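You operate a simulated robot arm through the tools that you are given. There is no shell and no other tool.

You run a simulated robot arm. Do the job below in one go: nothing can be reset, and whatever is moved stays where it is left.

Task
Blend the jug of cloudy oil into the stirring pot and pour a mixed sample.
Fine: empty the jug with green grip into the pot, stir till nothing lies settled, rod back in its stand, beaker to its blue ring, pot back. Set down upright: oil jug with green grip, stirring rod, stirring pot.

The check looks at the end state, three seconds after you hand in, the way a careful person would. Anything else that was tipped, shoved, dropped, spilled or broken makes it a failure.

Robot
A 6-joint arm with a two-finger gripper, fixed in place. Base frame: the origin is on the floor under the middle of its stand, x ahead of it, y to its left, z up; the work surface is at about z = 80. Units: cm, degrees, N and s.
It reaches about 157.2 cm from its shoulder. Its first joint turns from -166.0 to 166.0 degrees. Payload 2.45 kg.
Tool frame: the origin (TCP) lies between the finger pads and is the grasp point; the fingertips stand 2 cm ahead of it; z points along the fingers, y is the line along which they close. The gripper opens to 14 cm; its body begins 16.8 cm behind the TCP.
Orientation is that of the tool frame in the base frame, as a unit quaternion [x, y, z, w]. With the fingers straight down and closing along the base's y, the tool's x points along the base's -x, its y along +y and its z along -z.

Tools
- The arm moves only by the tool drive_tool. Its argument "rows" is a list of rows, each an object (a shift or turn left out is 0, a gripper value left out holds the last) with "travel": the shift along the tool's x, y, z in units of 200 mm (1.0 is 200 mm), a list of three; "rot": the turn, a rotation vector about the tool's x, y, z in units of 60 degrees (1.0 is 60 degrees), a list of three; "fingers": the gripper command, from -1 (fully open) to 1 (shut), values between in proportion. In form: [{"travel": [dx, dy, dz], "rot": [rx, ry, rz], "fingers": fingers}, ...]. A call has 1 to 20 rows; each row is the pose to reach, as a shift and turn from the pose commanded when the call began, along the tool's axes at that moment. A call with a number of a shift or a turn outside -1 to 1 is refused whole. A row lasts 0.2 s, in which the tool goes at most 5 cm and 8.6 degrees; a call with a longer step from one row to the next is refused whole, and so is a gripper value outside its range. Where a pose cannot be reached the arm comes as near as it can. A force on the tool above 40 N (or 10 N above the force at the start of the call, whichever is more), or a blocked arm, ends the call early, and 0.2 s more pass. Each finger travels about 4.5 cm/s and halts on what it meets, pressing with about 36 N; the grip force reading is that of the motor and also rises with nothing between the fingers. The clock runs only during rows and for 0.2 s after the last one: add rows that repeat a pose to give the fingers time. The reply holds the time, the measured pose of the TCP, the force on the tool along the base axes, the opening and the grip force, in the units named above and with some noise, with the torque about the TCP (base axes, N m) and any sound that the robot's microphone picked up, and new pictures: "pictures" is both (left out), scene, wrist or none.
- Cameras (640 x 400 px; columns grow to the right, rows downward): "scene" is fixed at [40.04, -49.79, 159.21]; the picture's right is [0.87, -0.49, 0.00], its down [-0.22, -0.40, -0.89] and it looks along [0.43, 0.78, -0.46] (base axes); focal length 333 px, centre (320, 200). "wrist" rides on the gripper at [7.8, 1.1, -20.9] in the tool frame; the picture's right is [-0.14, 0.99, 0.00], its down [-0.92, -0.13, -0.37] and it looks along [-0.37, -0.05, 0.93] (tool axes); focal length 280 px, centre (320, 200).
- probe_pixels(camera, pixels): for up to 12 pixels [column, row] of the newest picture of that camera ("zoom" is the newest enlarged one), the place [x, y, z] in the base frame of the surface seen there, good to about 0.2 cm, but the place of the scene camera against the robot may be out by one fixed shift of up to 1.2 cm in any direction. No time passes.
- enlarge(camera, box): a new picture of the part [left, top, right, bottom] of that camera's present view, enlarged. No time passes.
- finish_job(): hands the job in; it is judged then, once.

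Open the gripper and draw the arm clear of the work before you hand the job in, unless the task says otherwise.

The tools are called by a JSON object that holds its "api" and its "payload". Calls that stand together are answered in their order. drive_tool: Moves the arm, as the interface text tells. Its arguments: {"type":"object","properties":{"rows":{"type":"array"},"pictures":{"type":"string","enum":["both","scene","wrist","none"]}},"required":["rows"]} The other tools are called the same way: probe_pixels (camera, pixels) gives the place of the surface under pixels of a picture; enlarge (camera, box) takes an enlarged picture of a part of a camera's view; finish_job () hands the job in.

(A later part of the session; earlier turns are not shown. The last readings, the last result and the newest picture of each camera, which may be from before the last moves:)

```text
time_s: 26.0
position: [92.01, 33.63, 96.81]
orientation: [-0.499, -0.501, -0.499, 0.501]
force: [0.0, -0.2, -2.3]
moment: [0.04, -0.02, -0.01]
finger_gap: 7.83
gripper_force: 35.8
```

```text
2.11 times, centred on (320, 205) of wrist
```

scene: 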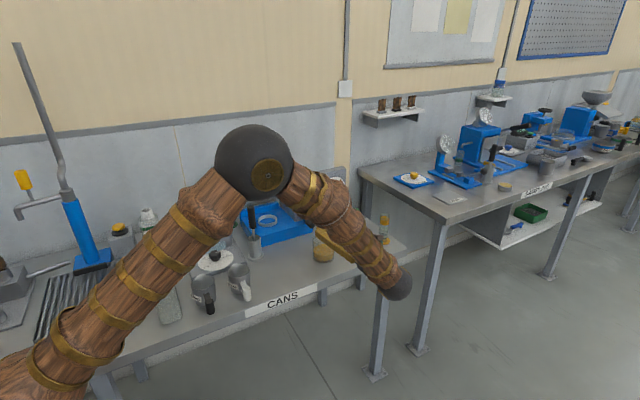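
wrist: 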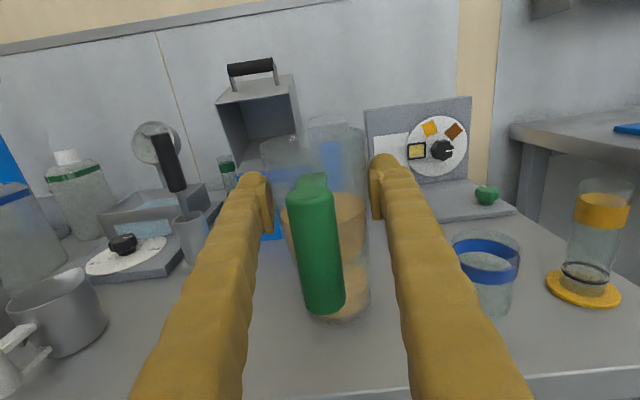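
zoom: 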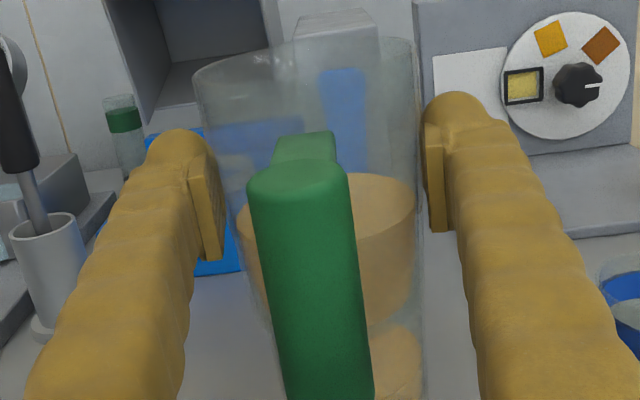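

The jug is beside the pot; its oil surface is level and the rim is clear. I'll zoom on the jug's rim to see where the spout points before tilting.

{"api": "enlarge", "payload": {"camera": "wrist", "box": [250, 110, 390, 200]}}

{"api": "enlarge", "payload": {"camera": "scene", "box": [280, 210, 400, 290]}}

```text
4.44 times, centred on (320, 155) of wrist
```

zoom: 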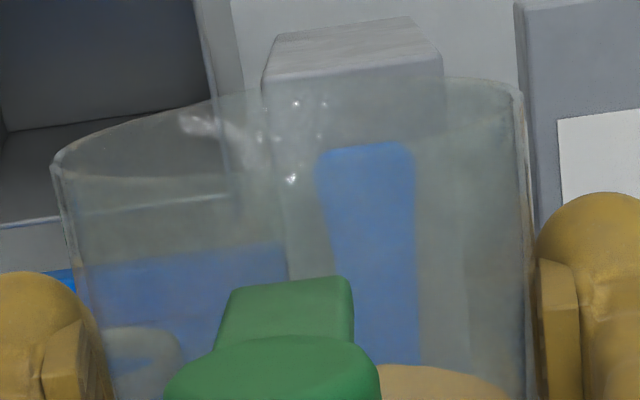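

```text
5.00 times, centred on (340, 250) of scene
```

zoom: 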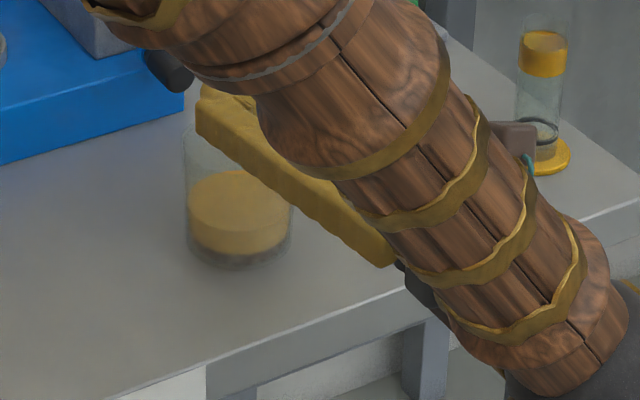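

The spout points almost straight +y (about x≈91.6). I'll begin tilting nose-down to 50°, keeping the lip over the pot's centre and above its rim.

{"api": "drive_tool", "payload": {"rows": [{"travel": [-0.005, 0, -0.004], "rot": [0, -0.05, 0], "fingers": 1}, {"travel": [-0.01, 0, -0.008], "rot": [0, -0.13, 0]}, {"travel": [-0.015, 0, -0.012], "rot": [0, -0.22, 0]}, {"travel": [-0.02, 0, -0.016], "rot": [0, -0.31, 0]}, {"travel": [-0.03, 0, -0.02], "rot": [0, -0.4, 0]}, {"travel": [-0.04, 0, -0.025], "rot": [0, -0.49, 0]}, {"travel": [-0.05, 0, -0.03], "rot": [0, -0.58, 0]}, {"travel": [-0.055, 0, -0.034], "rot": [0, -0.67, 0]}, {"travel": [-0.06, 0, -0.037], "rot": [0, -0.75, 0]}, {"travel": [-0.065, 0, -0.04], "rot": [0, -0.8, 0]}, {"travel": [-0.065, 0, -0.04], "rot": [0, -0.833, 0]}], "pictures": "both"}}

{"api": "enlarge", "payload": {"camera": "wrist", "box": [210, 110, 430, 300]}}

```text
time_s: 28.4
position: [92.15, 32.75, 95.5]
orientation: [0.664, 0.665, 0.242, -0.242]
force: [0.8, -0.3, -2.7]
moment: [0.05, 0.02, 0.02]
finger_gap: 7.86
gripper_force: 35.5
```

scene: 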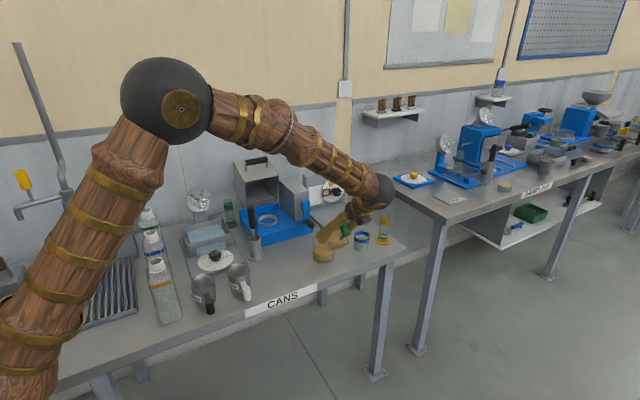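
wrist: 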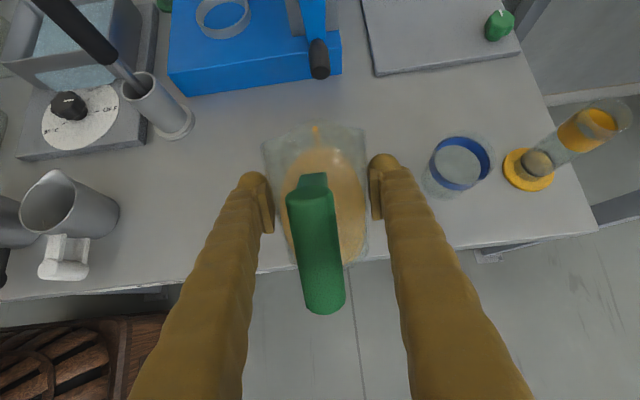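

```text
2.11 times, centred on (320, 205) of wrist
```

zoom: 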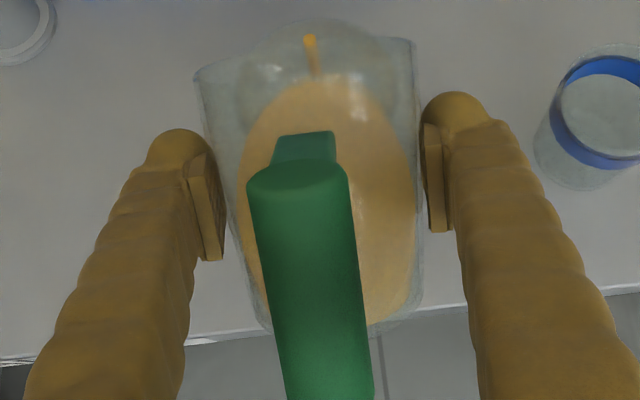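

A thin stream has started at the lip (zoom (310,40)). I'll probe the lip and oil to confirm the stream is falling inside the pot before tilting further.

{"api": "probe_pixels", "payload": {"camera": "zoom", "pixels": [[310, 40], [312, 50], [314, 65], [316, 78], [320, 100], [360, 120]]}}

{"api": "enlarge", "payload": {"camera": "scene", "box": [290, 190, 410, 270]}}

{"api": "enlarge", "payload": {"camera": "wrist", "box": [265, 105, 385, 185]}}

```text
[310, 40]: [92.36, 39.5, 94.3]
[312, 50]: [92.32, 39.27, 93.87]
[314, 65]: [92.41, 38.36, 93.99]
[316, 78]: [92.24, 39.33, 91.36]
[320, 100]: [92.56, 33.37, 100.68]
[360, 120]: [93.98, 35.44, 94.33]
```

```text
5.00 times, centred on (350, 230) of scene
```

zoom: 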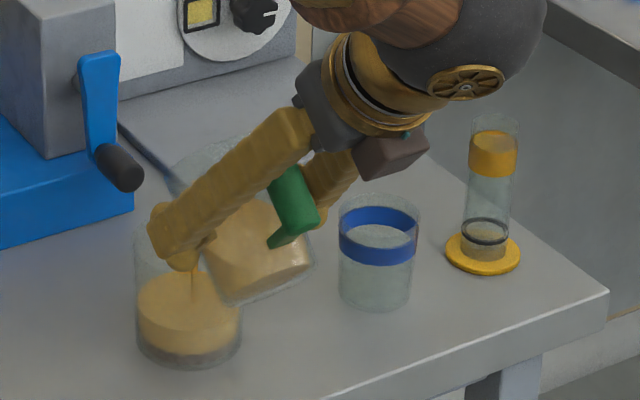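

```text
5.00 times, centred on (325, 145) of wrist
```

zoom: 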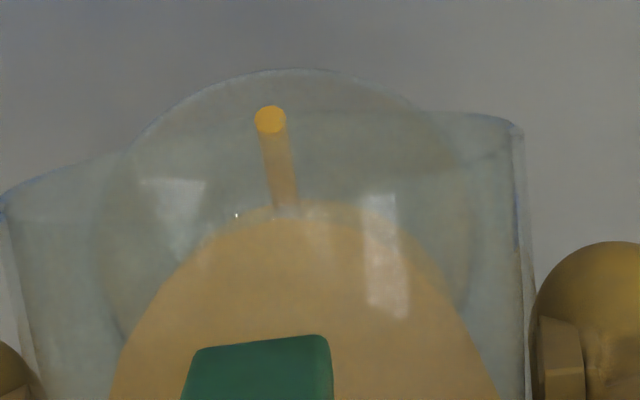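

The scene zoom shows the stream landing well inside the pot at (192,290), and the lip is at (92.4,39.5,94.3) as planned. I'll tilt on slowly to 80°, holding the lip in place.

{"api": "drive_tool", "payload": {"rows": [{"travel": [0.001, 0, 0.004], "rot": [0, -0.042, 0], "fingers": 1}, {"travel": [0.0015, 0, 0.008], "rot": [0, -0.083, 0]}, {"travel": [0.002, 0, 0.012], "rot": [0, -0.125, 0]}, {"travel": [0.003, 0, 0.0157], "rot": [0, -0.167, 0]}, {"travel": [0.003, 0, 0.0157], "rot": [0, -0.167, 0]}, {"travel": [0.008, 0, 0.02], "rot": [0, -0.208, 0]}, {"travel": [0.013, 0, 0.024], "rot": [0, -0.25, 0]}, {"travel": [0.018, 0, 0.028], "rot": [0, -0.292, 0]}, {"travel": [0.022, 0, 0.032], "rot": [0, -0.333, 0]}, {"travel": [0.022, 0, 0.032], "rot": [0, -0.333, 0]}, {"travel": [0.022, 0, 0.032], "rot": [0, -0.333, 0]}], "pictures": "both"}}

{"api": "enlarge", "payload": {"camera": "scene", "box": [290, 190, 410, 270]}}

{"api": "enlarge", "payload": {"camera": "wrist", "box": [210, 70, 430, 260]}}

```text
time_s: 30.8
position: [92.07, 33.46, 95.42]
orientation: [0.696, 0.697, 0.123, -0.123]
force: [0.2, -0.3, -1.5]
moment: [0.01, -0.04, 0.03]
finger_gap: 7.85
gripper_force: 35.7
```

scene: 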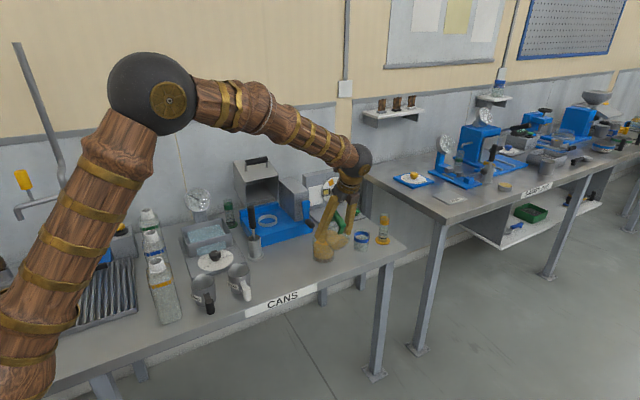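
wrist: 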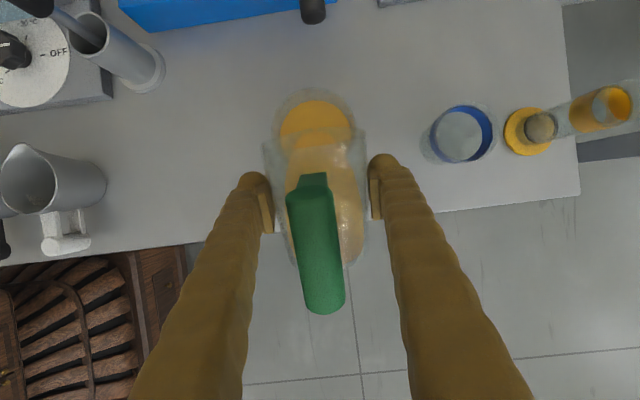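

```text
5.00 times, centred on (350, 230) of scene
```

zoom: 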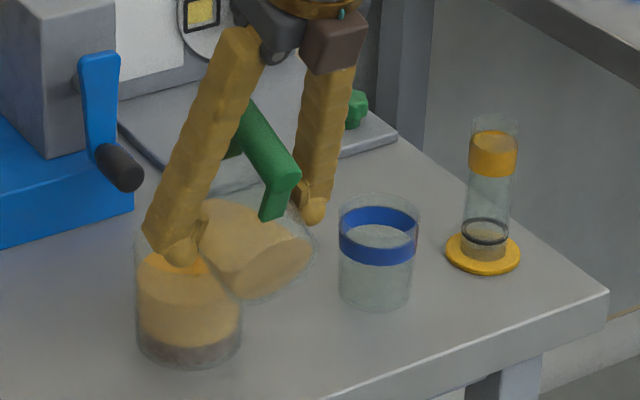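

```text
2.11 times, centred on (320, 165) of wrist
```

zoom: 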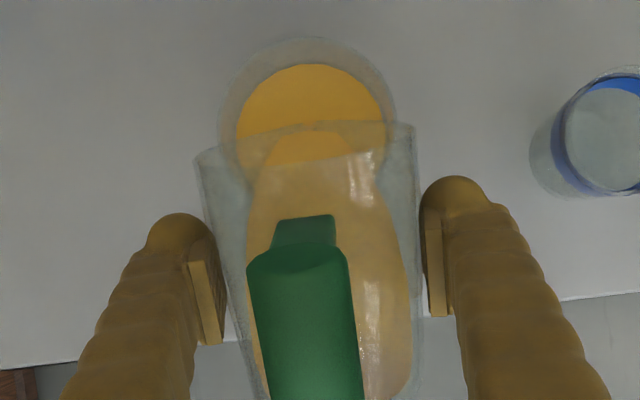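

Much oil has transferred and stays inside the pot; the surface shows as a bright disc in the wrist zoom at (310,95). I'll probe the pot's level and rim for headroom.

{"api": "probe_pixels", "payload": {"camera": "zoom", "pixels": [[310, 90], [250, 110], [375, 100], [310, 66], [310, 45], [312, 122], [330, 130], [225, 110], [392, 100]]}}

```text
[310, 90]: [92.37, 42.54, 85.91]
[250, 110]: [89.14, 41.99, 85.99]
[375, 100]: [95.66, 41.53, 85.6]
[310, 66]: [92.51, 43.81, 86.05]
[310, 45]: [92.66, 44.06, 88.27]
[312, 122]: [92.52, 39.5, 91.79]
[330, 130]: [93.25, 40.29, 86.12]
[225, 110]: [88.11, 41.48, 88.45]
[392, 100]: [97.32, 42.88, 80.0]
```

Pot level is 85.95 with its rim near 88.5–89, and the remaining oil should bring it to about 87. I'll tilt on to 90°, pausing to let it drain.

{"api": "drive_tool", "payload": {"rows": [{"travel": [0.01, 0, -0.003], "rot": [0, -0.042, 0], "fingers": 1}, {"travel": [0.02, 0, -0.006], "rot": [0, -0.083, 0]}, {"travel": [0.03, 0, -0.009], "rot": [0, -0.125, 0]}, {"travel": [0.0415, 0, -0.0115], "rot": [0, -0.167, 0]}, {"travel": [0.0415, 0, -0.0115], "rot": [0, -0.167, 0]}, {"travel": [0.053, 0, -0.017], "rot": [0, -0.208, 0]}, {"travel": [0.066, 0, -0.022], "rot": [0, -0.25, 0]}, {"travel": [0.079, 0, -0.027], "rot": [0, -0.292, 0]}, {"travel": [0.091, 0, -0.031], "rot": [0, -0.333, 0]}, {"travel": [0.091, 0, -0.031], "rot": [0, -0.333, 0]}, {"travel": [0.091, 0, -0.031], "rot": [0, -0.333, 0]}, {"travel": [0.091, 0, -0.031], "rot": [0, -0.333, 0]}], "pictures": "both"}}

{"api": "enlarge", "payload": {"camera": "scene", "box": [290, 190, 410, 270]}}

{"api": "enlarge", "payload": {"camera": "wrist", "box": [210, 70, 430, 260]}}

```text
time_s: 33.4
position: [92.07, 35.01, 96.59]
orientation: [0.707, 0.708, 0.001, -0.001]
force: [-1.0, -0.6, -2.1]
moment: [0.03, 0.0, -0.03]
finger_gap: 7.83
gripper_force: 35.6
```

scene: 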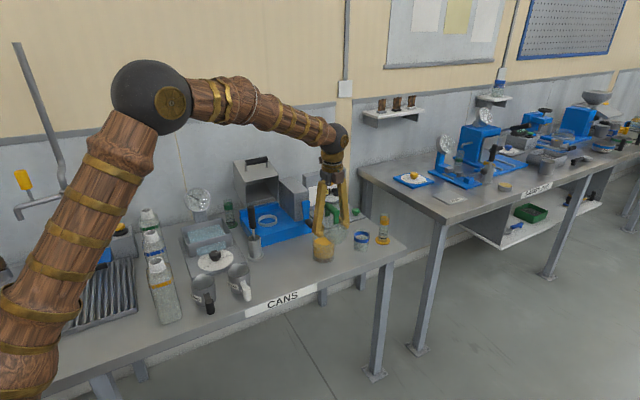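
wrist: 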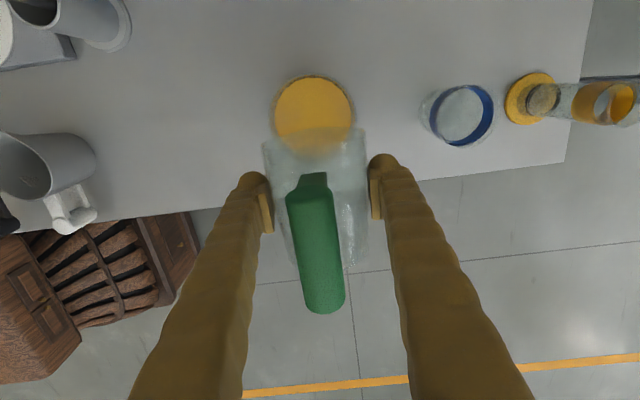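

```text
5.00 times, centred on (350, 230) of scene
```

zoom: 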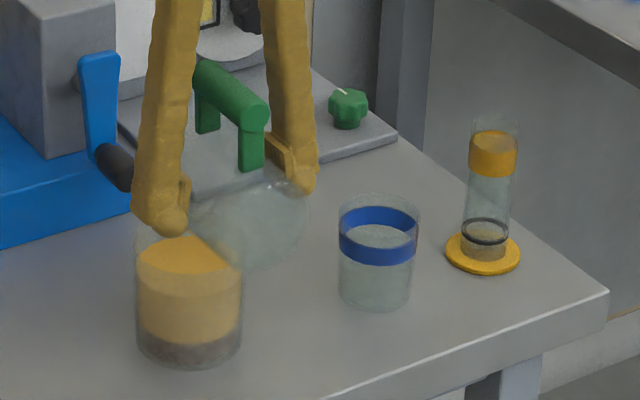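

```text
2.11 times, centred on (320, 165) of wrist
```

zoom: 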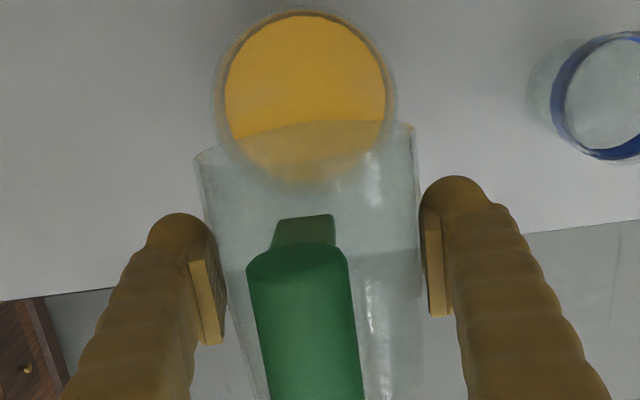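

The jug now looks empty, the pot's level has risen and nothing has dripped outside. I'll tilt to 110° and hold a couple of seconds to drain the last drops.

{"api": "drive_tool", "payload": {"rows": [{"travel": [0.011, 0, -0.009], "rot": [0, -0.042, 0], "fingers": 1}, {"travel": [0.023, 0, -0.018], "rot": [0, -0.083, 0]}, {"travel": [0.034, 0, -0.027], "rot": [0, -0.125, 0]}, {"travel": [0.045, 0, -0.035], "rot": [0, -0.167, 0]}, {"travel": [0.06, 0, -0.042], "rot": [0, -0.208, 0]}, {"travel": [0.073, 0, -0.048], "rot": [0, -0.25, 0]}, {"travel": [0.087, 0, -0.054], "rot": [0, -0.292, 0]}, {"travel": [0.1, 0, -0.06], "rot": [0, -0.333, 0]}, {"travel": [0.1, 0, -0.06], "rot": [0, -0.333, 0]}, {"travel": [0.1, 0, -0.06], "rot": [0, -0.333, 0]}, {"travel": [0.1, 0, -0.06], "rot": [0, -0.333, 0]}, {"travel": [0.1, 0, -0.06], "rot": [0, -0.333, 0]}, {"travel": [0.1, 0, -0.06], "rot": [0, -0.333, 0]}, {"travel": [0.1, 0, -0.06], "rot": [0, -0.333, 0]}, {"travel": [0.1, 0, -0.06], "rot": [0, -0.333, 0]}, {"travel": [0.1, 0, -0.06], "rot": [0, -0.333, 0]}, {"travel": [0.1, 0, -0.06], "rot": [0, -0.333, 0]}], "pictures": "both"}}

{"api": "enlarge", "payload": {"camera": "scene", "box": [290, 190, 410, 270]}}

{"api": "enlarge", "payload": {"camera": "wrist", "box": [210, 70, 430, 260]}}

```text
time_s: 37.0
position: [91.91, 37.0, 97.82]
orientation: [0.696, 0.697, -0.122, 0.122]
force: [-0.2, 0.0, -1.5]
moment: [-0.02, 0.02, -0.03]
finger_gap: 7.83
gripper_force: 35.9
```

scene: 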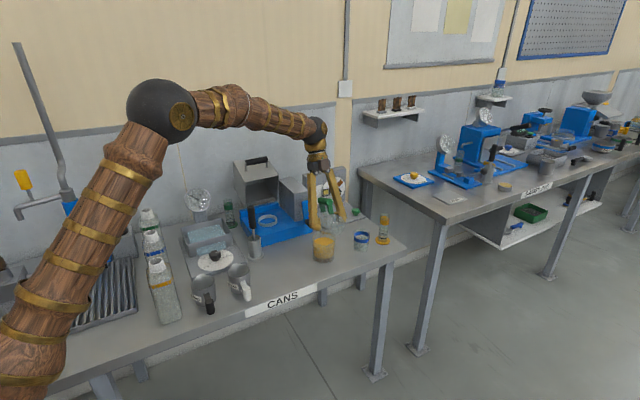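
wrist: 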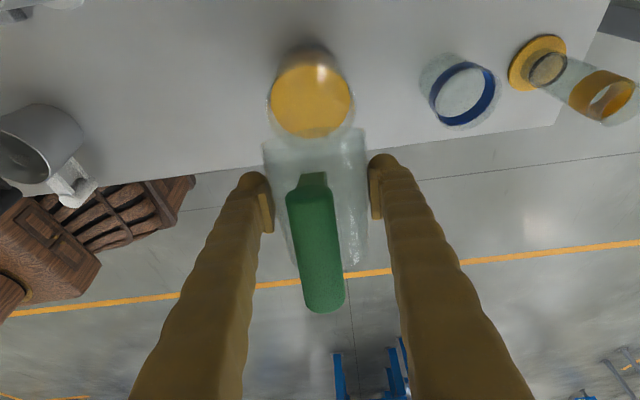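

```text
5.00 times, centred on (350, 230) of scene
```

zoom: 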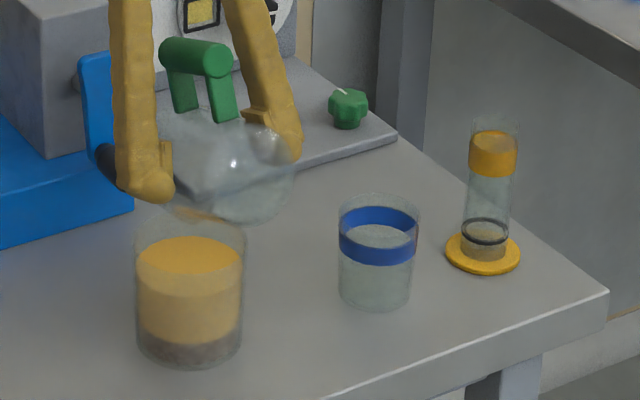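

```text
2.11 times, centred on (320, 165) of wrist
```

zoom: 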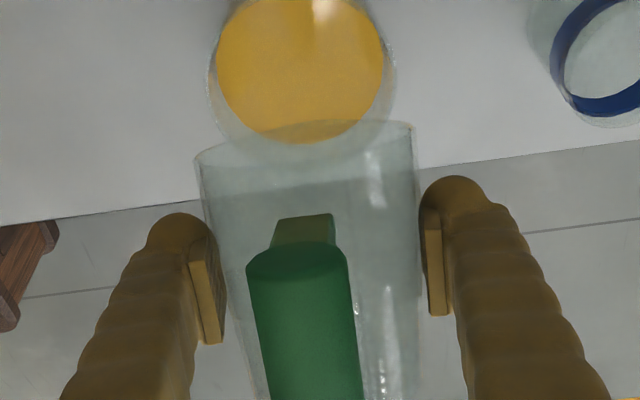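

The jug is empty and the pot holds everything, with a grey settled layer visible at its bottom. I'll tilt the jug back halfway along the same path, still over the pot.

{"api": "drive_tool", "payload": {"rows": [{"travel": [-0.02, 0, 0.009], "rot": [0, 0.09, 0], "fingers": 1}, {"travel": [-0.043, 0, 0.019], "rot": [0, 0.21, 0]}, {"travel": [-0.066, 0, 0.03], "rot": [0, 0.33, 0]}, {"travel": [-0.09, 0, 0.04], "rot": [0, 0.45, 0]}, {"travel": [-0.115, 0, 0.052], "rot": [0, 0.57, 0]}, {"travel": [-0.14, 0, 0.063], "rot": [0, 0.69, 0]}, {"travel": [-0.162, 0, 0.073], "rot": [0, 0.81, 0]}, {"travel": [-0.183, 0, 0.0825], "rot": [0, 0.9167, 0]}], "pictures": "none"}}

```text
time_s: 38.8
position: [92.16, 32.99, 97.47]
orientation: [0.673, 0.675, 0.214, -0.214]
force: [-0.1, 0.4, -1.0]
moment: [0.0, -0.02, 0.03]
finger_gap: 7.78
gripper_force: 35.3
```

The jug is at 55°, still light and firmly held. I'll bring it fully upright.

{"api": "drive_tool", "payload": {"rows": [{"travel": [0.001, 0, 0.004], "rot": [0, 0.11, 0], "fingers": 1}, {"travel": [0.002, 0, 0.009], "rot": [0, 0.23, 0]}, {"travel": [0.003, 0, 0.014], "rot": [0, 0.35, 0]}, {"travel": [0.004, 0, 0.019], "rot": [0, 0.47, 0]}, {"travel": [0.005, 0, 0.024], "rot": [0, 0.59, 0]}, {"travel": [0.006, 0, 0.028], "rot": [0, 0.71, 0]}, {"travel": [0.006, 0, 0.032], "rot": [0, 0.83, 0]}, {"travel": [0.006, 0, 0.035], "rot": [0, 0.9167, 0]}, {"travel": [0.006, 0, 0.035], "rot": [0, 0.9167, 0]}], "pictures": "both"}}

{"api": "enlarge", "payload": {"camera": "wrist", "box": [210, 110, 430, 300]}}

```text
time_s: 40.8
position: [92.11, 33.49, 97.01]
orientation: [0.499, 0.499, 0.501, -0.501]
force: [0.1, 0.3, -1.4]
moment: [0.04, 0.0, 0.01]
finger_gap: 7.8
gripper_force: 35.8
```

scene: 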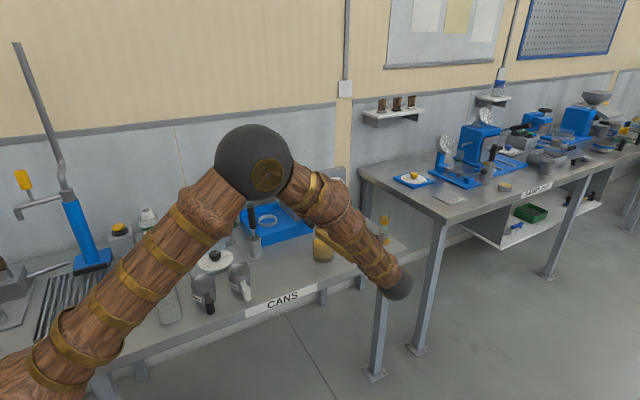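
wrist: 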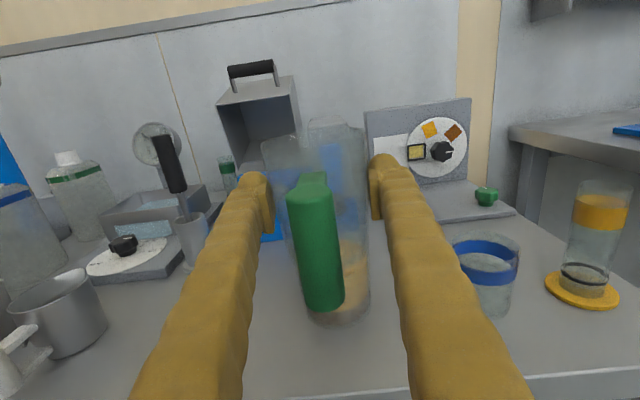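

```text
2.11 times, centred on (320, 205) of wrist
```

zoom: 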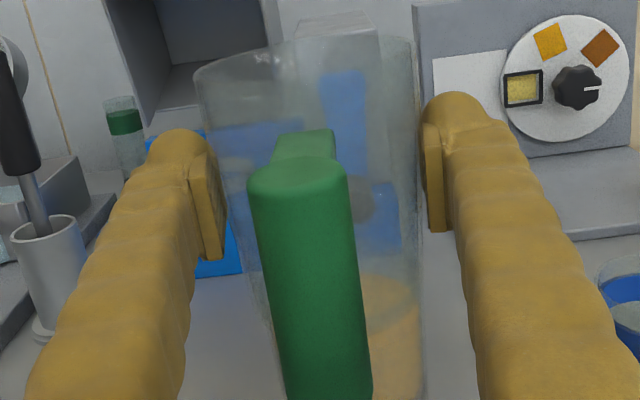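

The jug is upright and empty (1.4 N). I'll carry it back to its first place, centre about (73.2,41), stopping just above the table.

{"api": "drive_tool", "payload": {"rows": [{"travel": [0.0, -0.05, 0], "fingers": 1}, {"travel": [0.0, -0.16, 0]}, {"travel": [0.0, -0.3, 0]}, {"travel": [0.0, -0.45, 0]}, {"travel": [0.0, -0.6, 0]}, {"travel": [0.0, -0.75, 0.03]}, {"travel": [0.0, -0.87, 0.1]}, {"travel": [-0.03, -0.94, 0.2]}, {"travel": [-0.1, -0.945, 0.3]}, {"travel": [-0.2, -0.945, 0.36]}, {"travel": [-0.3, -0.945, 0.375]}, {"travel": [-0.4, -0.945, 0.375]}, {"travel": [-0.48, -0.945, 0.375]}, {"travel": [-0.53, -0.945, 0.375]}, {"travel": [-0.55, -0.945, 0.375]}, {"travel": [-0.55, -0.945, 0.375]}], "pictures": "both"}}

```text
time_s: 44.2
position: [73.2, 40.95, 85.97]
orientation: [-0.499, -0.5, -0.5, 0.501]
force: [0.2, 0.4, -1.2]
moment: [0.01, 0.02, 0.0]
finger_gap: 7.81
gripper_force: 35.7
```

scene: 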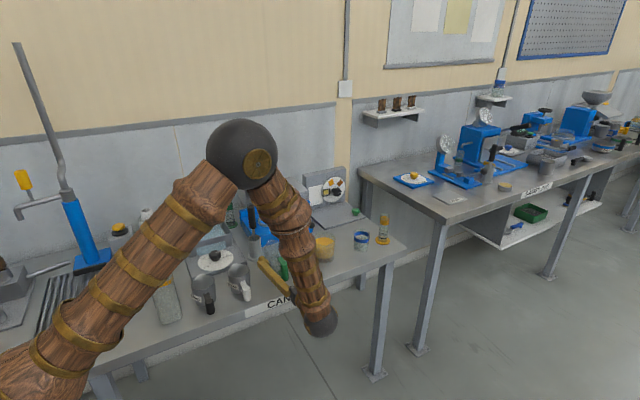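
wrist: 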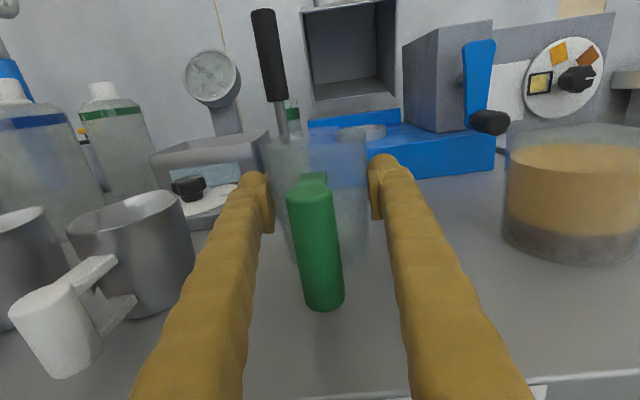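

About 0.4 cm remains to the table. I'll lower gently to contact, then open slowly.

{"api": "drive_tool", "payload": {"rows": [{"travel": [-0.008, 0, 0], "fingers": 1}, {"travel": [-0.016, 0, 0]}, {"travel": [-0.022, 0, 0]}, {"travel": [-0.022, 0, 0]}, {"travel": [-0.022, 0, 0], "fingers": -0.2}, {"travel": [-0.022, 0, 0], "fingers": -0.2}, {"travel": [-0.022, 0, 0], "fingers": -0.43}, {"travel": [-0.022, 0, 0], "fingers": -0.43}], "pictures": "both"}}

{"api": "enlarge", "payload": {"camera": "wrist", "box": [210, 110, 430, 300]}}

```text
time_s: 46.0
position: [73.2, 40.92, 85.6]
orientation: [-0.499, -0.5, -0.5, 0.501]
force: [0.0, -0.2, -0.2]
moment: [0.01, 0.0, 0.04]
finger_gap: 10.02
gripper_force: 0.0
```

scene: 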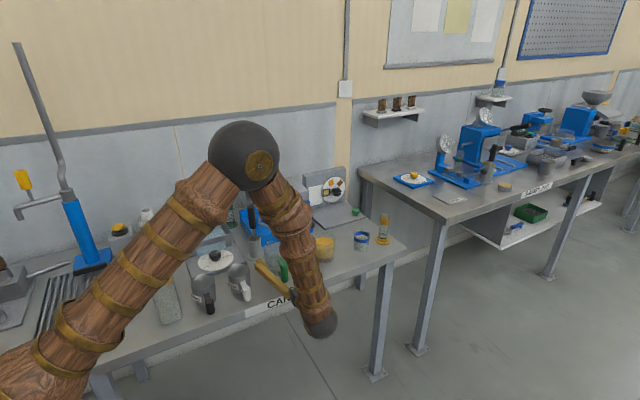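
wrist: 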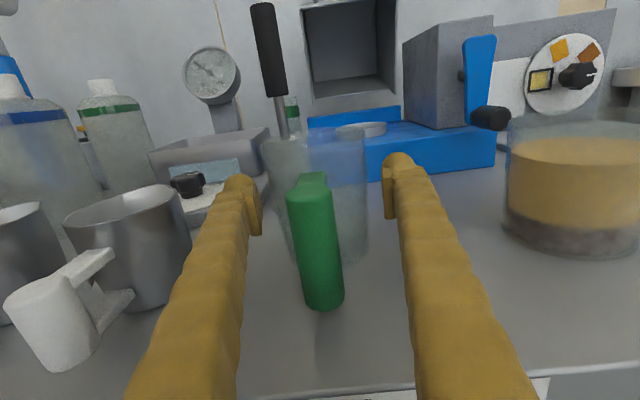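

```text
2.11 times, centred on (320, 205) of wrist
```

zoom: 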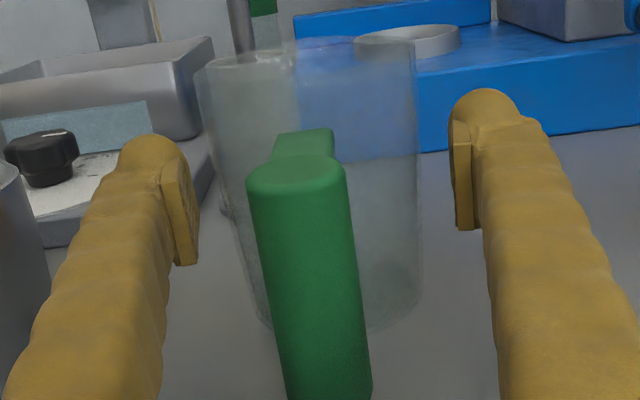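

The jug stands upright with the fingers clear on both sides. I'll back straight out along −y and then rise.

{"api": "drive_tool", "payload": {"rows": [{"travel": [0, 0, -0.08], "fingers": -0.43}, {"travel": [0, 0, -0.2]}, {"travel": [0, 0, -0.35]}, {"travel": [0, 0, -0.5]}, {"travel": [0, 0, -0.65]}, {"travel": [0, 0, -0.78]}, {"travel": [0.1, 0, -0.8]}, {"travel": [0.3, 0, -0.8]}, {"travel": [0.5, 0, -0.8]}, {"travel": [0.7, 0, -0.8]}, {"travel": [0.9, 0, -0.8]}, {"travel": [1.0, 0, -0.8]}], "pictures": "both"}}

{"api": "enlarge", "payload": {"camera": "wrist", "box": [240, 200, 420, 340]}}

{"api": "enlarge", "payload": {"camera": "scene", "box": [290, 210, 410, 290]}}

```text
time_s: 48.6
position: [73.0, 24.85, 105.61]
orientation: [0.5, 0.499, 0.501, -0.5]
force: [0.4, 0.2, 0.1]
moment: [0.01, -0.03, -0.06]
finger_gap: 9.99
gripper_force: 0.0
```

scene: 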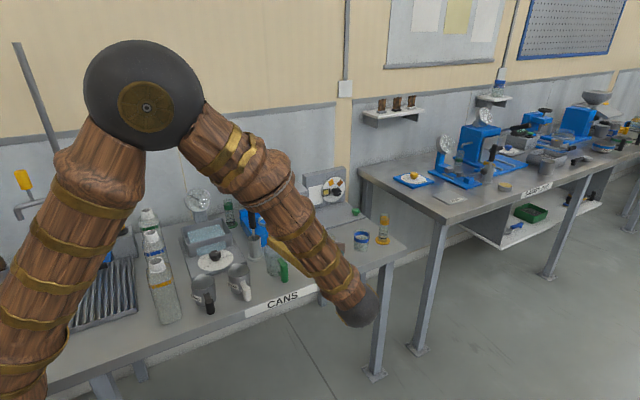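
wrist: 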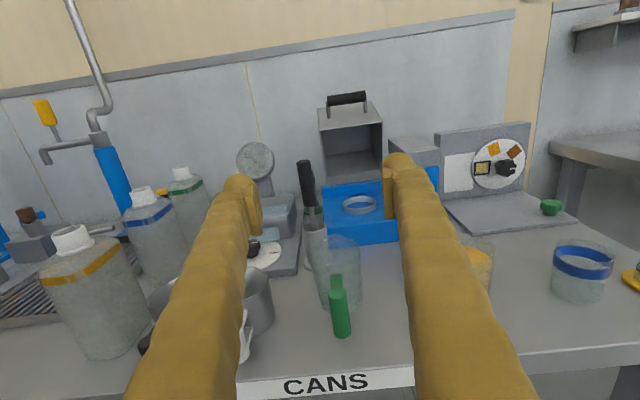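

```text
2.86 times, centred on (330, 270) of wrist
```

zoom: 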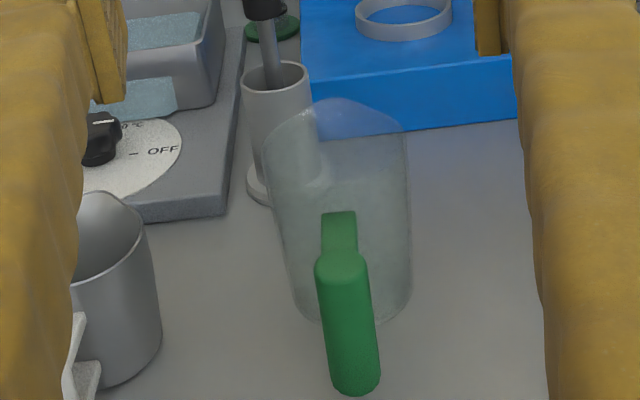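

```text
5.00 times, centred on (350, 250) of scene
```

zoom: 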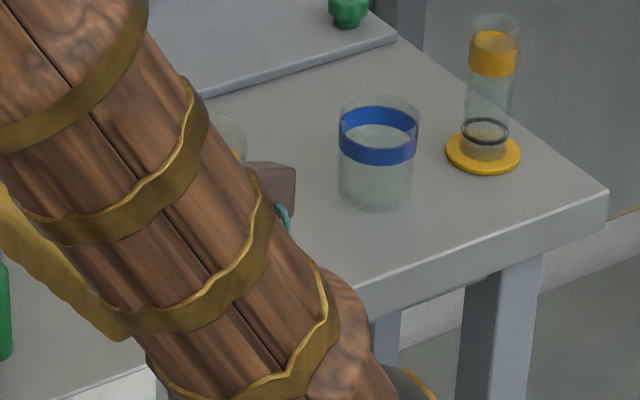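

The jug stands upright and clear. Next the rod: I'll probe its handle, stem and stand here to find its line and any lean.

{"api": "probe_pixels", "payload": {"camera": "wrist", "pixels": [[304, 163], [304, 170], [305, 180], [307, 190], [309, 200], [298, 180], [312, 180], [311, 215], [312, 222], [315, 240], [316, 262], [313, 270]]}}

{"api": "enlarge", "payload": {"camera": "wrist", "box": [270, 150, 350, 280]}}

```text
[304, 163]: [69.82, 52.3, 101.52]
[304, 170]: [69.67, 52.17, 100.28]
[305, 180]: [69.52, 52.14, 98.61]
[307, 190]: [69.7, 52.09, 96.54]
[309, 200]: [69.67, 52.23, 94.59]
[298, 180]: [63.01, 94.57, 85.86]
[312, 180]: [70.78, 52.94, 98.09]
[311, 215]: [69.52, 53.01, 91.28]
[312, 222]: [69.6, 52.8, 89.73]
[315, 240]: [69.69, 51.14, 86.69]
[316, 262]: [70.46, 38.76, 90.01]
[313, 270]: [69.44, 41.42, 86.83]
```

```text
3.08 times, centred on (310, 215) of wrist
```

zoom: 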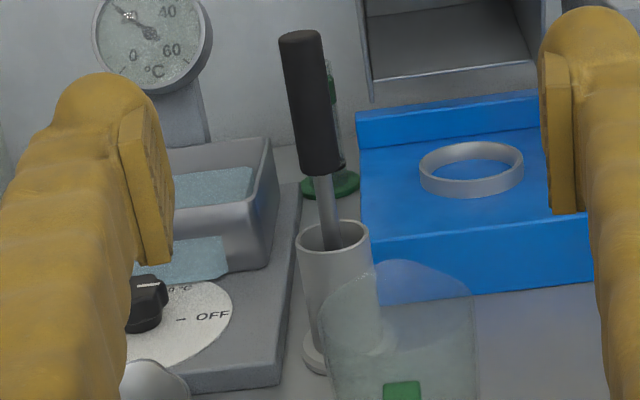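

The rod stands vertical at about (69.65,53.15), handle z 93–101.7. I'll check heights of the gauge and cabinet behind it, since the camera end of the gripper will hang over that side.

{"api": "probe_pixels", "payload": {"camera": "wrist", "pixels": [[347, 97], [322, 110], [380, 115], [255, 145], [258, 165], [425, 150], [450, 130], [330, 190], [400, 200], [245, 215]]}}

```text
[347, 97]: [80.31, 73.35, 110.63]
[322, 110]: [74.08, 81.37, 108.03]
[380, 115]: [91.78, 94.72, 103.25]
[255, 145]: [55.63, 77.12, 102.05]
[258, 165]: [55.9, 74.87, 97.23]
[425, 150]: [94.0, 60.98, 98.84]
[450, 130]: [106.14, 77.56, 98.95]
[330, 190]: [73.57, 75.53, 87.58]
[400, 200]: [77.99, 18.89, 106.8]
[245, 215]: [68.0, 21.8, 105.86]
```

Everything behind is at y>73, so there is room. I'll rise and pitch the tool down in two stages, heading for a spot above the rod.

{"api": "drive_tool", "payload": {"rows": [{"travel": [0.1, -0.02, 0.03], "rot": [0, -0.1, 0], "fingers": 0.2}, {"travel": [0.2, -0.04, 0.08], "rot": [0, -0.2, 0]}, {"travel": [0.3, -0.06, 0.14], "rot": [0, -0.32, 0]}, {"travel": [0.4, -0.085, 0.2], "rot": [0, -0.44, 0]}, {"travel": [0.5, -0.11, 0.27], "rot": [0, -0.56, 0]}, {"travel": [0.6, -0.13, 0.34], "rot": [0, -0.68, 0]}, {"travel": [0.65, -0.15, 0.4], "rot": [0, -0.8, 0]}, {"travel": [0.7, -0.1675, 0.45], "rot": [0, -0.9, 0]}], "pictures": "none"}}

```text
time_s: 50.4
position: [69.84, 33.92, 119.44]
orientation: [0.672, 0.673, 0.219, -0.218]
force: [0.4, -0.2, 0.2]
moment: [0.01, -0.01, 0.0]
finger_gap: 5.61
gripper_force: 0.0
```

Now at 54° pitch. I'll complete the turn to straight down and move over the rod at z≈119.

{"api": "drive_tool", "payload": {"rows": [{"travel": [0.097, 0, 0.07], "rot": [0, -0.075, 0], "fingers": 0.28}, {"travel": [0.194, 0, 0.141], "rot": [0, -0.15, 0]}, {"travel": [0.291, 0, 0.211], "rot": [0, -0.225, 0]}, {"travel": [0.388, 0, 0.282], "rot": [0, -0.3, 0]}, {"travel": [0.486, -0.005, 0.352], "rot": [0, -0.375, 0]}, {"travel": [0.583, -0.008, 0.423], "rot": [0, -0.45, 0]}, {"travel": [0.68, -0.0095, 0.493], "rot": [0, -0.525, 0]}, {"travel": [0.777, -0.0095, 0.564], "rot": [0, -0.6, 0]}, {"travel": [0.777, -0.0095, 0.564], "rot": [0, -0.6, 0]}], "pictures": "both"}}

```text
time_s: 52.4
position: [69.58, 53.13, 119.45]
orientation: [0.706, 0.708, 0.0, 0.0]
force: [0.2, -0.3, -0.4]
moment: [-0.02, -0.01, 0.02]
finger_gap: 5.03
gripper_force: 0.1
```

scene: 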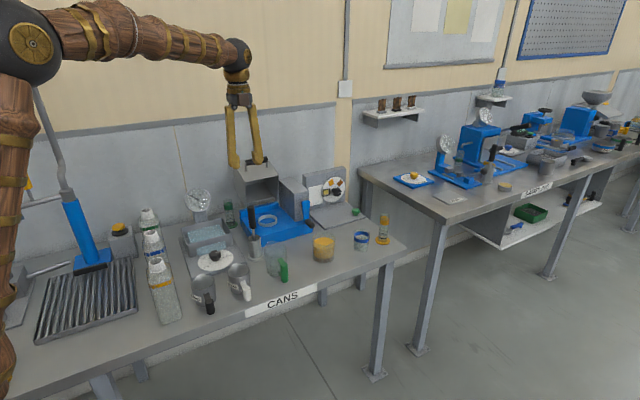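
wrist: 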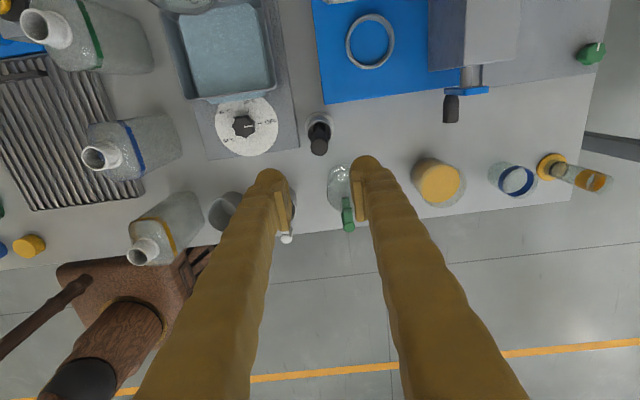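

The rod is seen from above at (319,140), between the open fingers. I'll enlarge to confirm its exact place.

{"api": "enlarge", "payload": {"camera": "wrist", "box": [270, 90, 370, 190]}}

{"api": "probe_pixels", "payload": {"camera": "wrist", "pixels": [[319, 148], [311, 148], [327, 148], [319, 141], [319, 154], [319, 130], [319, 122], [308, 127], [331, 127]]}}

{"api": "enlarge", "payload": {"camera": "scene", "box": [240, 200, 360, 290]}}

```text
4.00 times, centred on (320, 140) of wrist
```

zoom: 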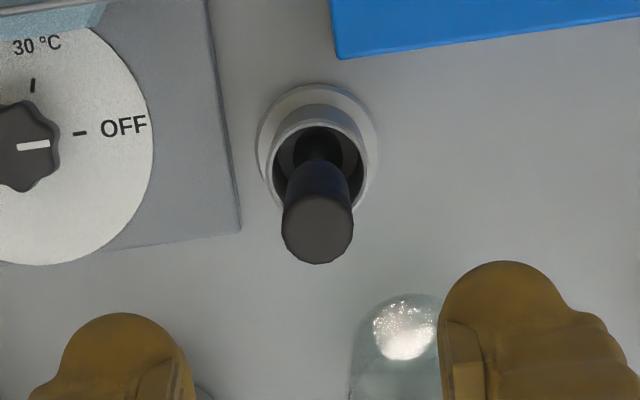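

```text
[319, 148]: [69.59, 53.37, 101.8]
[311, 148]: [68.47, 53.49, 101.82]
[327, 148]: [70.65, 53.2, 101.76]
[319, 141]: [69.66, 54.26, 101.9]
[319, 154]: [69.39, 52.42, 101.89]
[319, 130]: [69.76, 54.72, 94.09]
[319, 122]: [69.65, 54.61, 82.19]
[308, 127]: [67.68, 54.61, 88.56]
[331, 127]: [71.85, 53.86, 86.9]
```

```text
4.44 times, centred on (300, 245) of scene
```

zoom: 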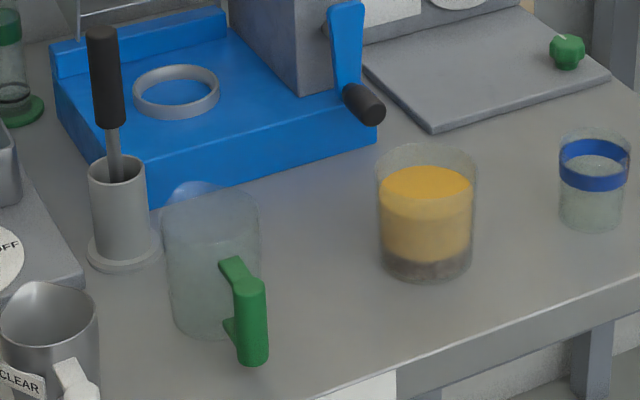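

Rod top centre reads (69.56,53.35,101.85), handle 2.1 cm thick. I'll descend straight over it, fingers 5 cm apart.

{"api": "drive_tool", "payload": {"rows": [{"travel": [0.01, 0, 0.2], "fingers": 0.28}, {"travel": [0.01, 0, 0.4]}, {"travel": [0.01, 0, 0.6]}, {"travel": [0.01, 0, 0.75]}, {"travel": [0.01, 0, 0.87]}, {"travel": [0.01, 0, 0.95]}, {"travel": [0.01, 0, 1.0]}, {"travel": [0.01, 0, 1.0]}], "pictures": "both"}}

{"api": "enlarge", "payload": {"camera": "wrist", "box": [220, 100, 420, 260]}}

```text
time_s: 54.2
position: [69.57, 53.22, 99.55]
orientation: [0.706, 0.708, 0.0, 0.0]
force: [-0.2, 0.3, 0.0]
moment: [0.01, -0.01, -0.01]
finger_gap: 5.04
gripper_force: 0.1
```

scene: 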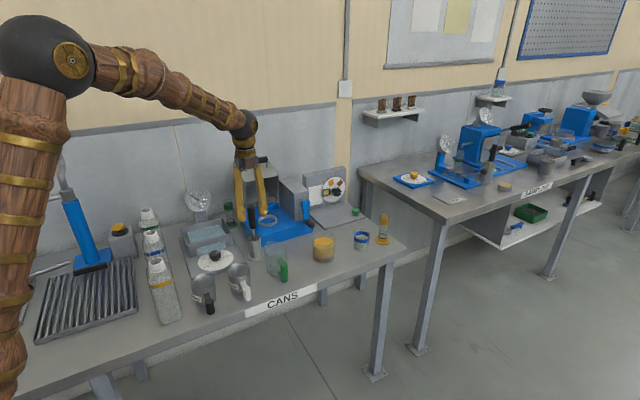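
wrist: 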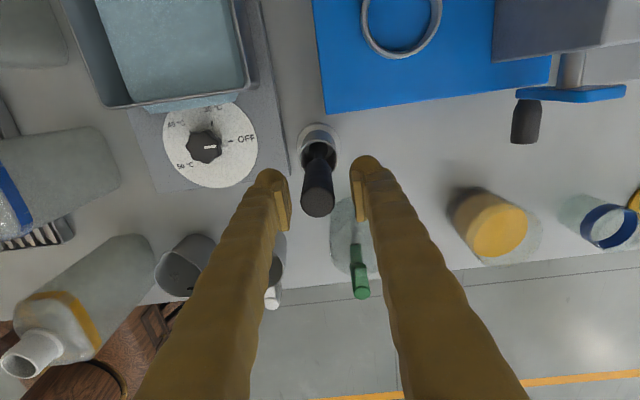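

```text
2.50 times, centred on (320, 180) of wrist
```

zoom: 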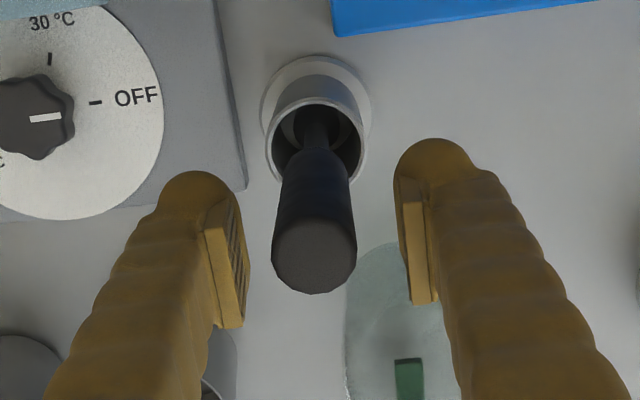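

Handle is centred between the pads. I'll go down 2 cm more and close on it.

{"api": "drive_tool", "payload": {"rows": [{"travel": [0.003, 0, 0.05], "fingers": 0.28}, {"travel": [0.003, 0, 0.1025]}, {"travel": [0.003, 0, 0.1025]}, {"travel": [0.003, 0, 0.1025], "fingers": 1}, {"travel": [0.003, 0, 0.1025], "fingers": 1}, {"travel": [0.003, 0, 0.1025], "fingers": 1}, {"travel": [0.003, 0, 0.1025], "fingers": 1}], "pictures": "wrist"}}

```text
time_s: 55.8
position: [69.62, 53.38, 97.67]
orientation: [0.707, 0.708, 0.001, -0.001]
force: [0.2, 0.3, 0.1]
moment: [0.01, 0.0, -0.02]
finger_gap: 2.29
gripper_force: 36.3
```

wrist: 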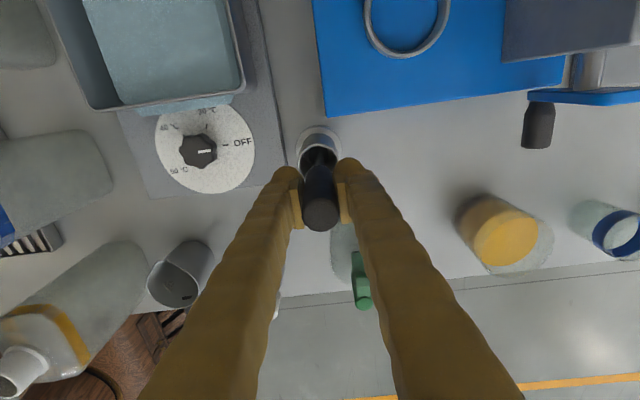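

The handle is held at 2.29 cm gap, TCP (69.6,53.4,97.65). I'll lift the rod straight up out of the stand, gently at first.

{"api": "drive_tool", "payload": {"rows": [{"travel": [0, 0, -0.02], "fingers": 1}, {"travel": [0, 0, -0.06]}, {"travel": [0, 0, -0.12]}, {"travel": [0, 0, -0.2]}, {"travel": [0, 0, -0.3]}, {"travel": [0, 0, -0.4]}, {"travel": [0, 0, -0.5]}, {"travel": [0, 0, -0.6]}, {"travel": [0, 0, -0.68]}, {"travel": [0, 0, -0.7]}, {"travel": [0, 0, -0.7]}], "pictures": "both"}}

{"api": "enlarge", "payload": {"camera": "scene", "box": [210, 170, 310, 270]}}

{"api": "enlarge", "payload": {"camera": "wrist", "box": [260, 100, 400, 240]}}

```text
time_s: 58.2
position: [69.58, 53.37, 111.47]
orientation: [0.706, 0.708, 0.001, -0.001]
force: [-0.5, 0.0, -0.3]
moment: [-0.02, 0.0, 0.02]
finger_gap: 2.29
gripper_force: 35.8
```

scene: 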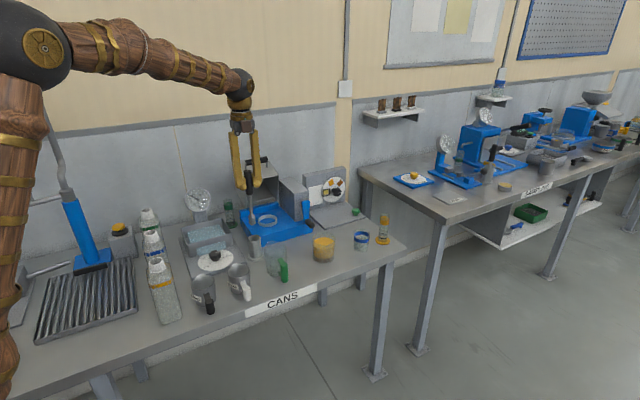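
wrist: 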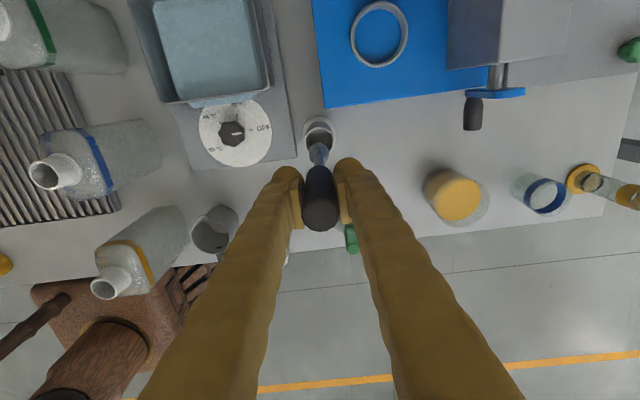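

```text
4.00 times, centred on (260, 220) of scene
```

zoom: 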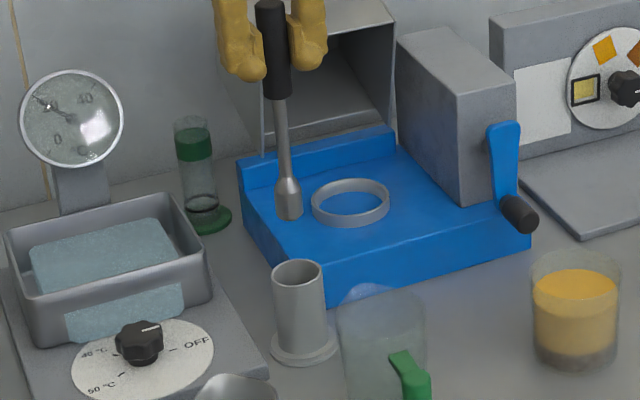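

```text
2.86 times, centred on (330, 170) of wrist
```

zoom: 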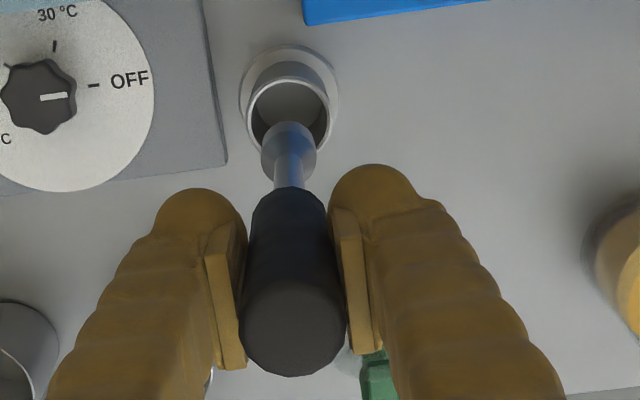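

The rod is out; it has a bulb tip about 1.7 cm wide at scene zoom (290,205). I'll probe its tip, its handle and the stand opening to know its length and lean.

{"api": "probe_pixels", "payload": {"camera": "scene", "pixels": [[252.3, 222.5], [252, 219], [251, 212], [250, 203], [249, 196], [247, 180], [246, 172], [254, 240]]}}

{"api": "probe_pixels", "payload": {"camera": "wrist", "pixels": [[320, 215], [314, 152], [319, 152], [319, 160], [317, 140], [319, 225]]}}

```text
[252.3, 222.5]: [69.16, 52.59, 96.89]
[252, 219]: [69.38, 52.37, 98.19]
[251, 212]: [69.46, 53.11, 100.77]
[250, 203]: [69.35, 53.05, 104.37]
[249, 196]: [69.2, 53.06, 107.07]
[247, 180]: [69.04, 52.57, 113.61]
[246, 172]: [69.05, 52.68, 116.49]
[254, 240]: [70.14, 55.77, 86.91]
```

```text
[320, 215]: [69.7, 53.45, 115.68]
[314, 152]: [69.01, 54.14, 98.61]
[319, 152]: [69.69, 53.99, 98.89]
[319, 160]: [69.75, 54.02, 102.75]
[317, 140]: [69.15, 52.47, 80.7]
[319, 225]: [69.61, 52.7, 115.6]
```

I'll zoom tighter on the tip to read the bottom edge accurately.

{"api": "enlarge", "payload": {"camera": "scene", "box": [232, 200, 272, 240]}}

```text
10.00 times, centred on (252, 220) of scene
```

zoom: 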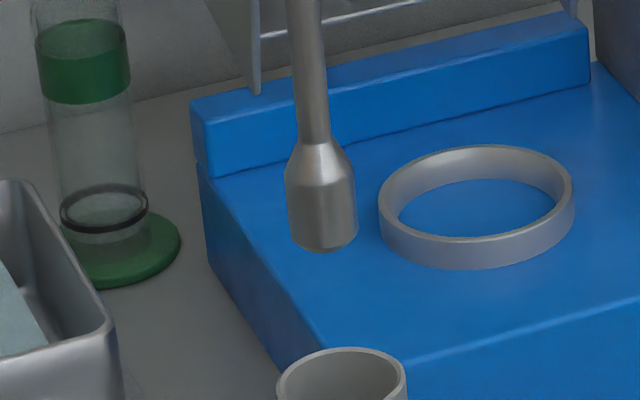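

{"api": "probe_pixels", "payload": {"camera": "zoom", "pixels": [[324, 248], [322, 240], [320, 200], [318, 150], [290, 215], [354, 215], [340, 352], [280, 380], [402, 370]]}}

```text
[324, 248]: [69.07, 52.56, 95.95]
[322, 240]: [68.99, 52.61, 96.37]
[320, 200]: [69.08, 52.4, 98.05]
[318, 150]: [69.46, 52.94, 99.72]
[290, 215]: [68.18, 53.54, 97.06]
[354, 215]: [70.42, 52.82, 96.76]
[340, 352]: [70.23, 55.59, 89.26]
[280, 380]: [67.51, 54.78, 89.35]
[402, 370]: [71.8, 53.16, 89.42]
```

The tip's bottom is about 16.5–17 cm below the TCP and the bulb is ~2.2 cm wide. Now I'll probe the pot from this top view for its centre, oil level and rim.

{"api": "enlarge", "payload": {"camera": "wrist", "box": [400, 140, 580, 250]}}

{"api": "probe_pixels", "payload": {"camera": "wrist", "pixels": [[430, 190], [480, 200], [455, 175], [458, 219], [455, 197], [440, 213], [470, 182], [473, 215], [440, 178]]}}

```text
3.56 times, centred on (490, 195) of wrist
```

zoom: 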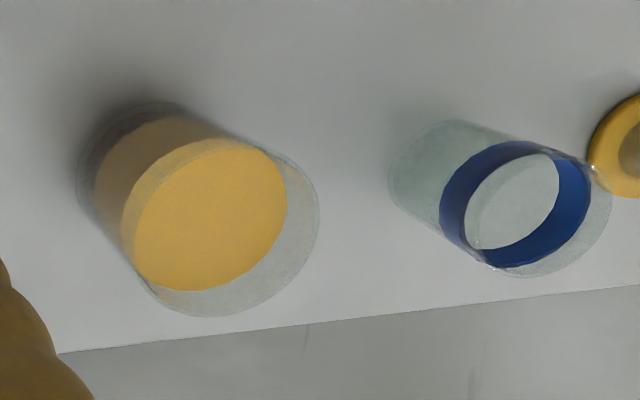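

```text
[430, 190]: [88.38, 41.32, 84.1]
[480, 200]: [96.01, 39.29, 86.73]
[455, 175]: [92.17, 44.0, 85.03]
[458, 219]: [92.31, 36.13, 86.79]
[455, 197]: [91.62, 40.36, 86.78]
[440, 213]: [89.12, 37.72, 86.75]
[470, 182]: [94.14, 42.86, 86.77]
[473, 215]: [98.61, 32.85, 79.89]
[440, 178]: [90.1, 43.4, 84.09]
```

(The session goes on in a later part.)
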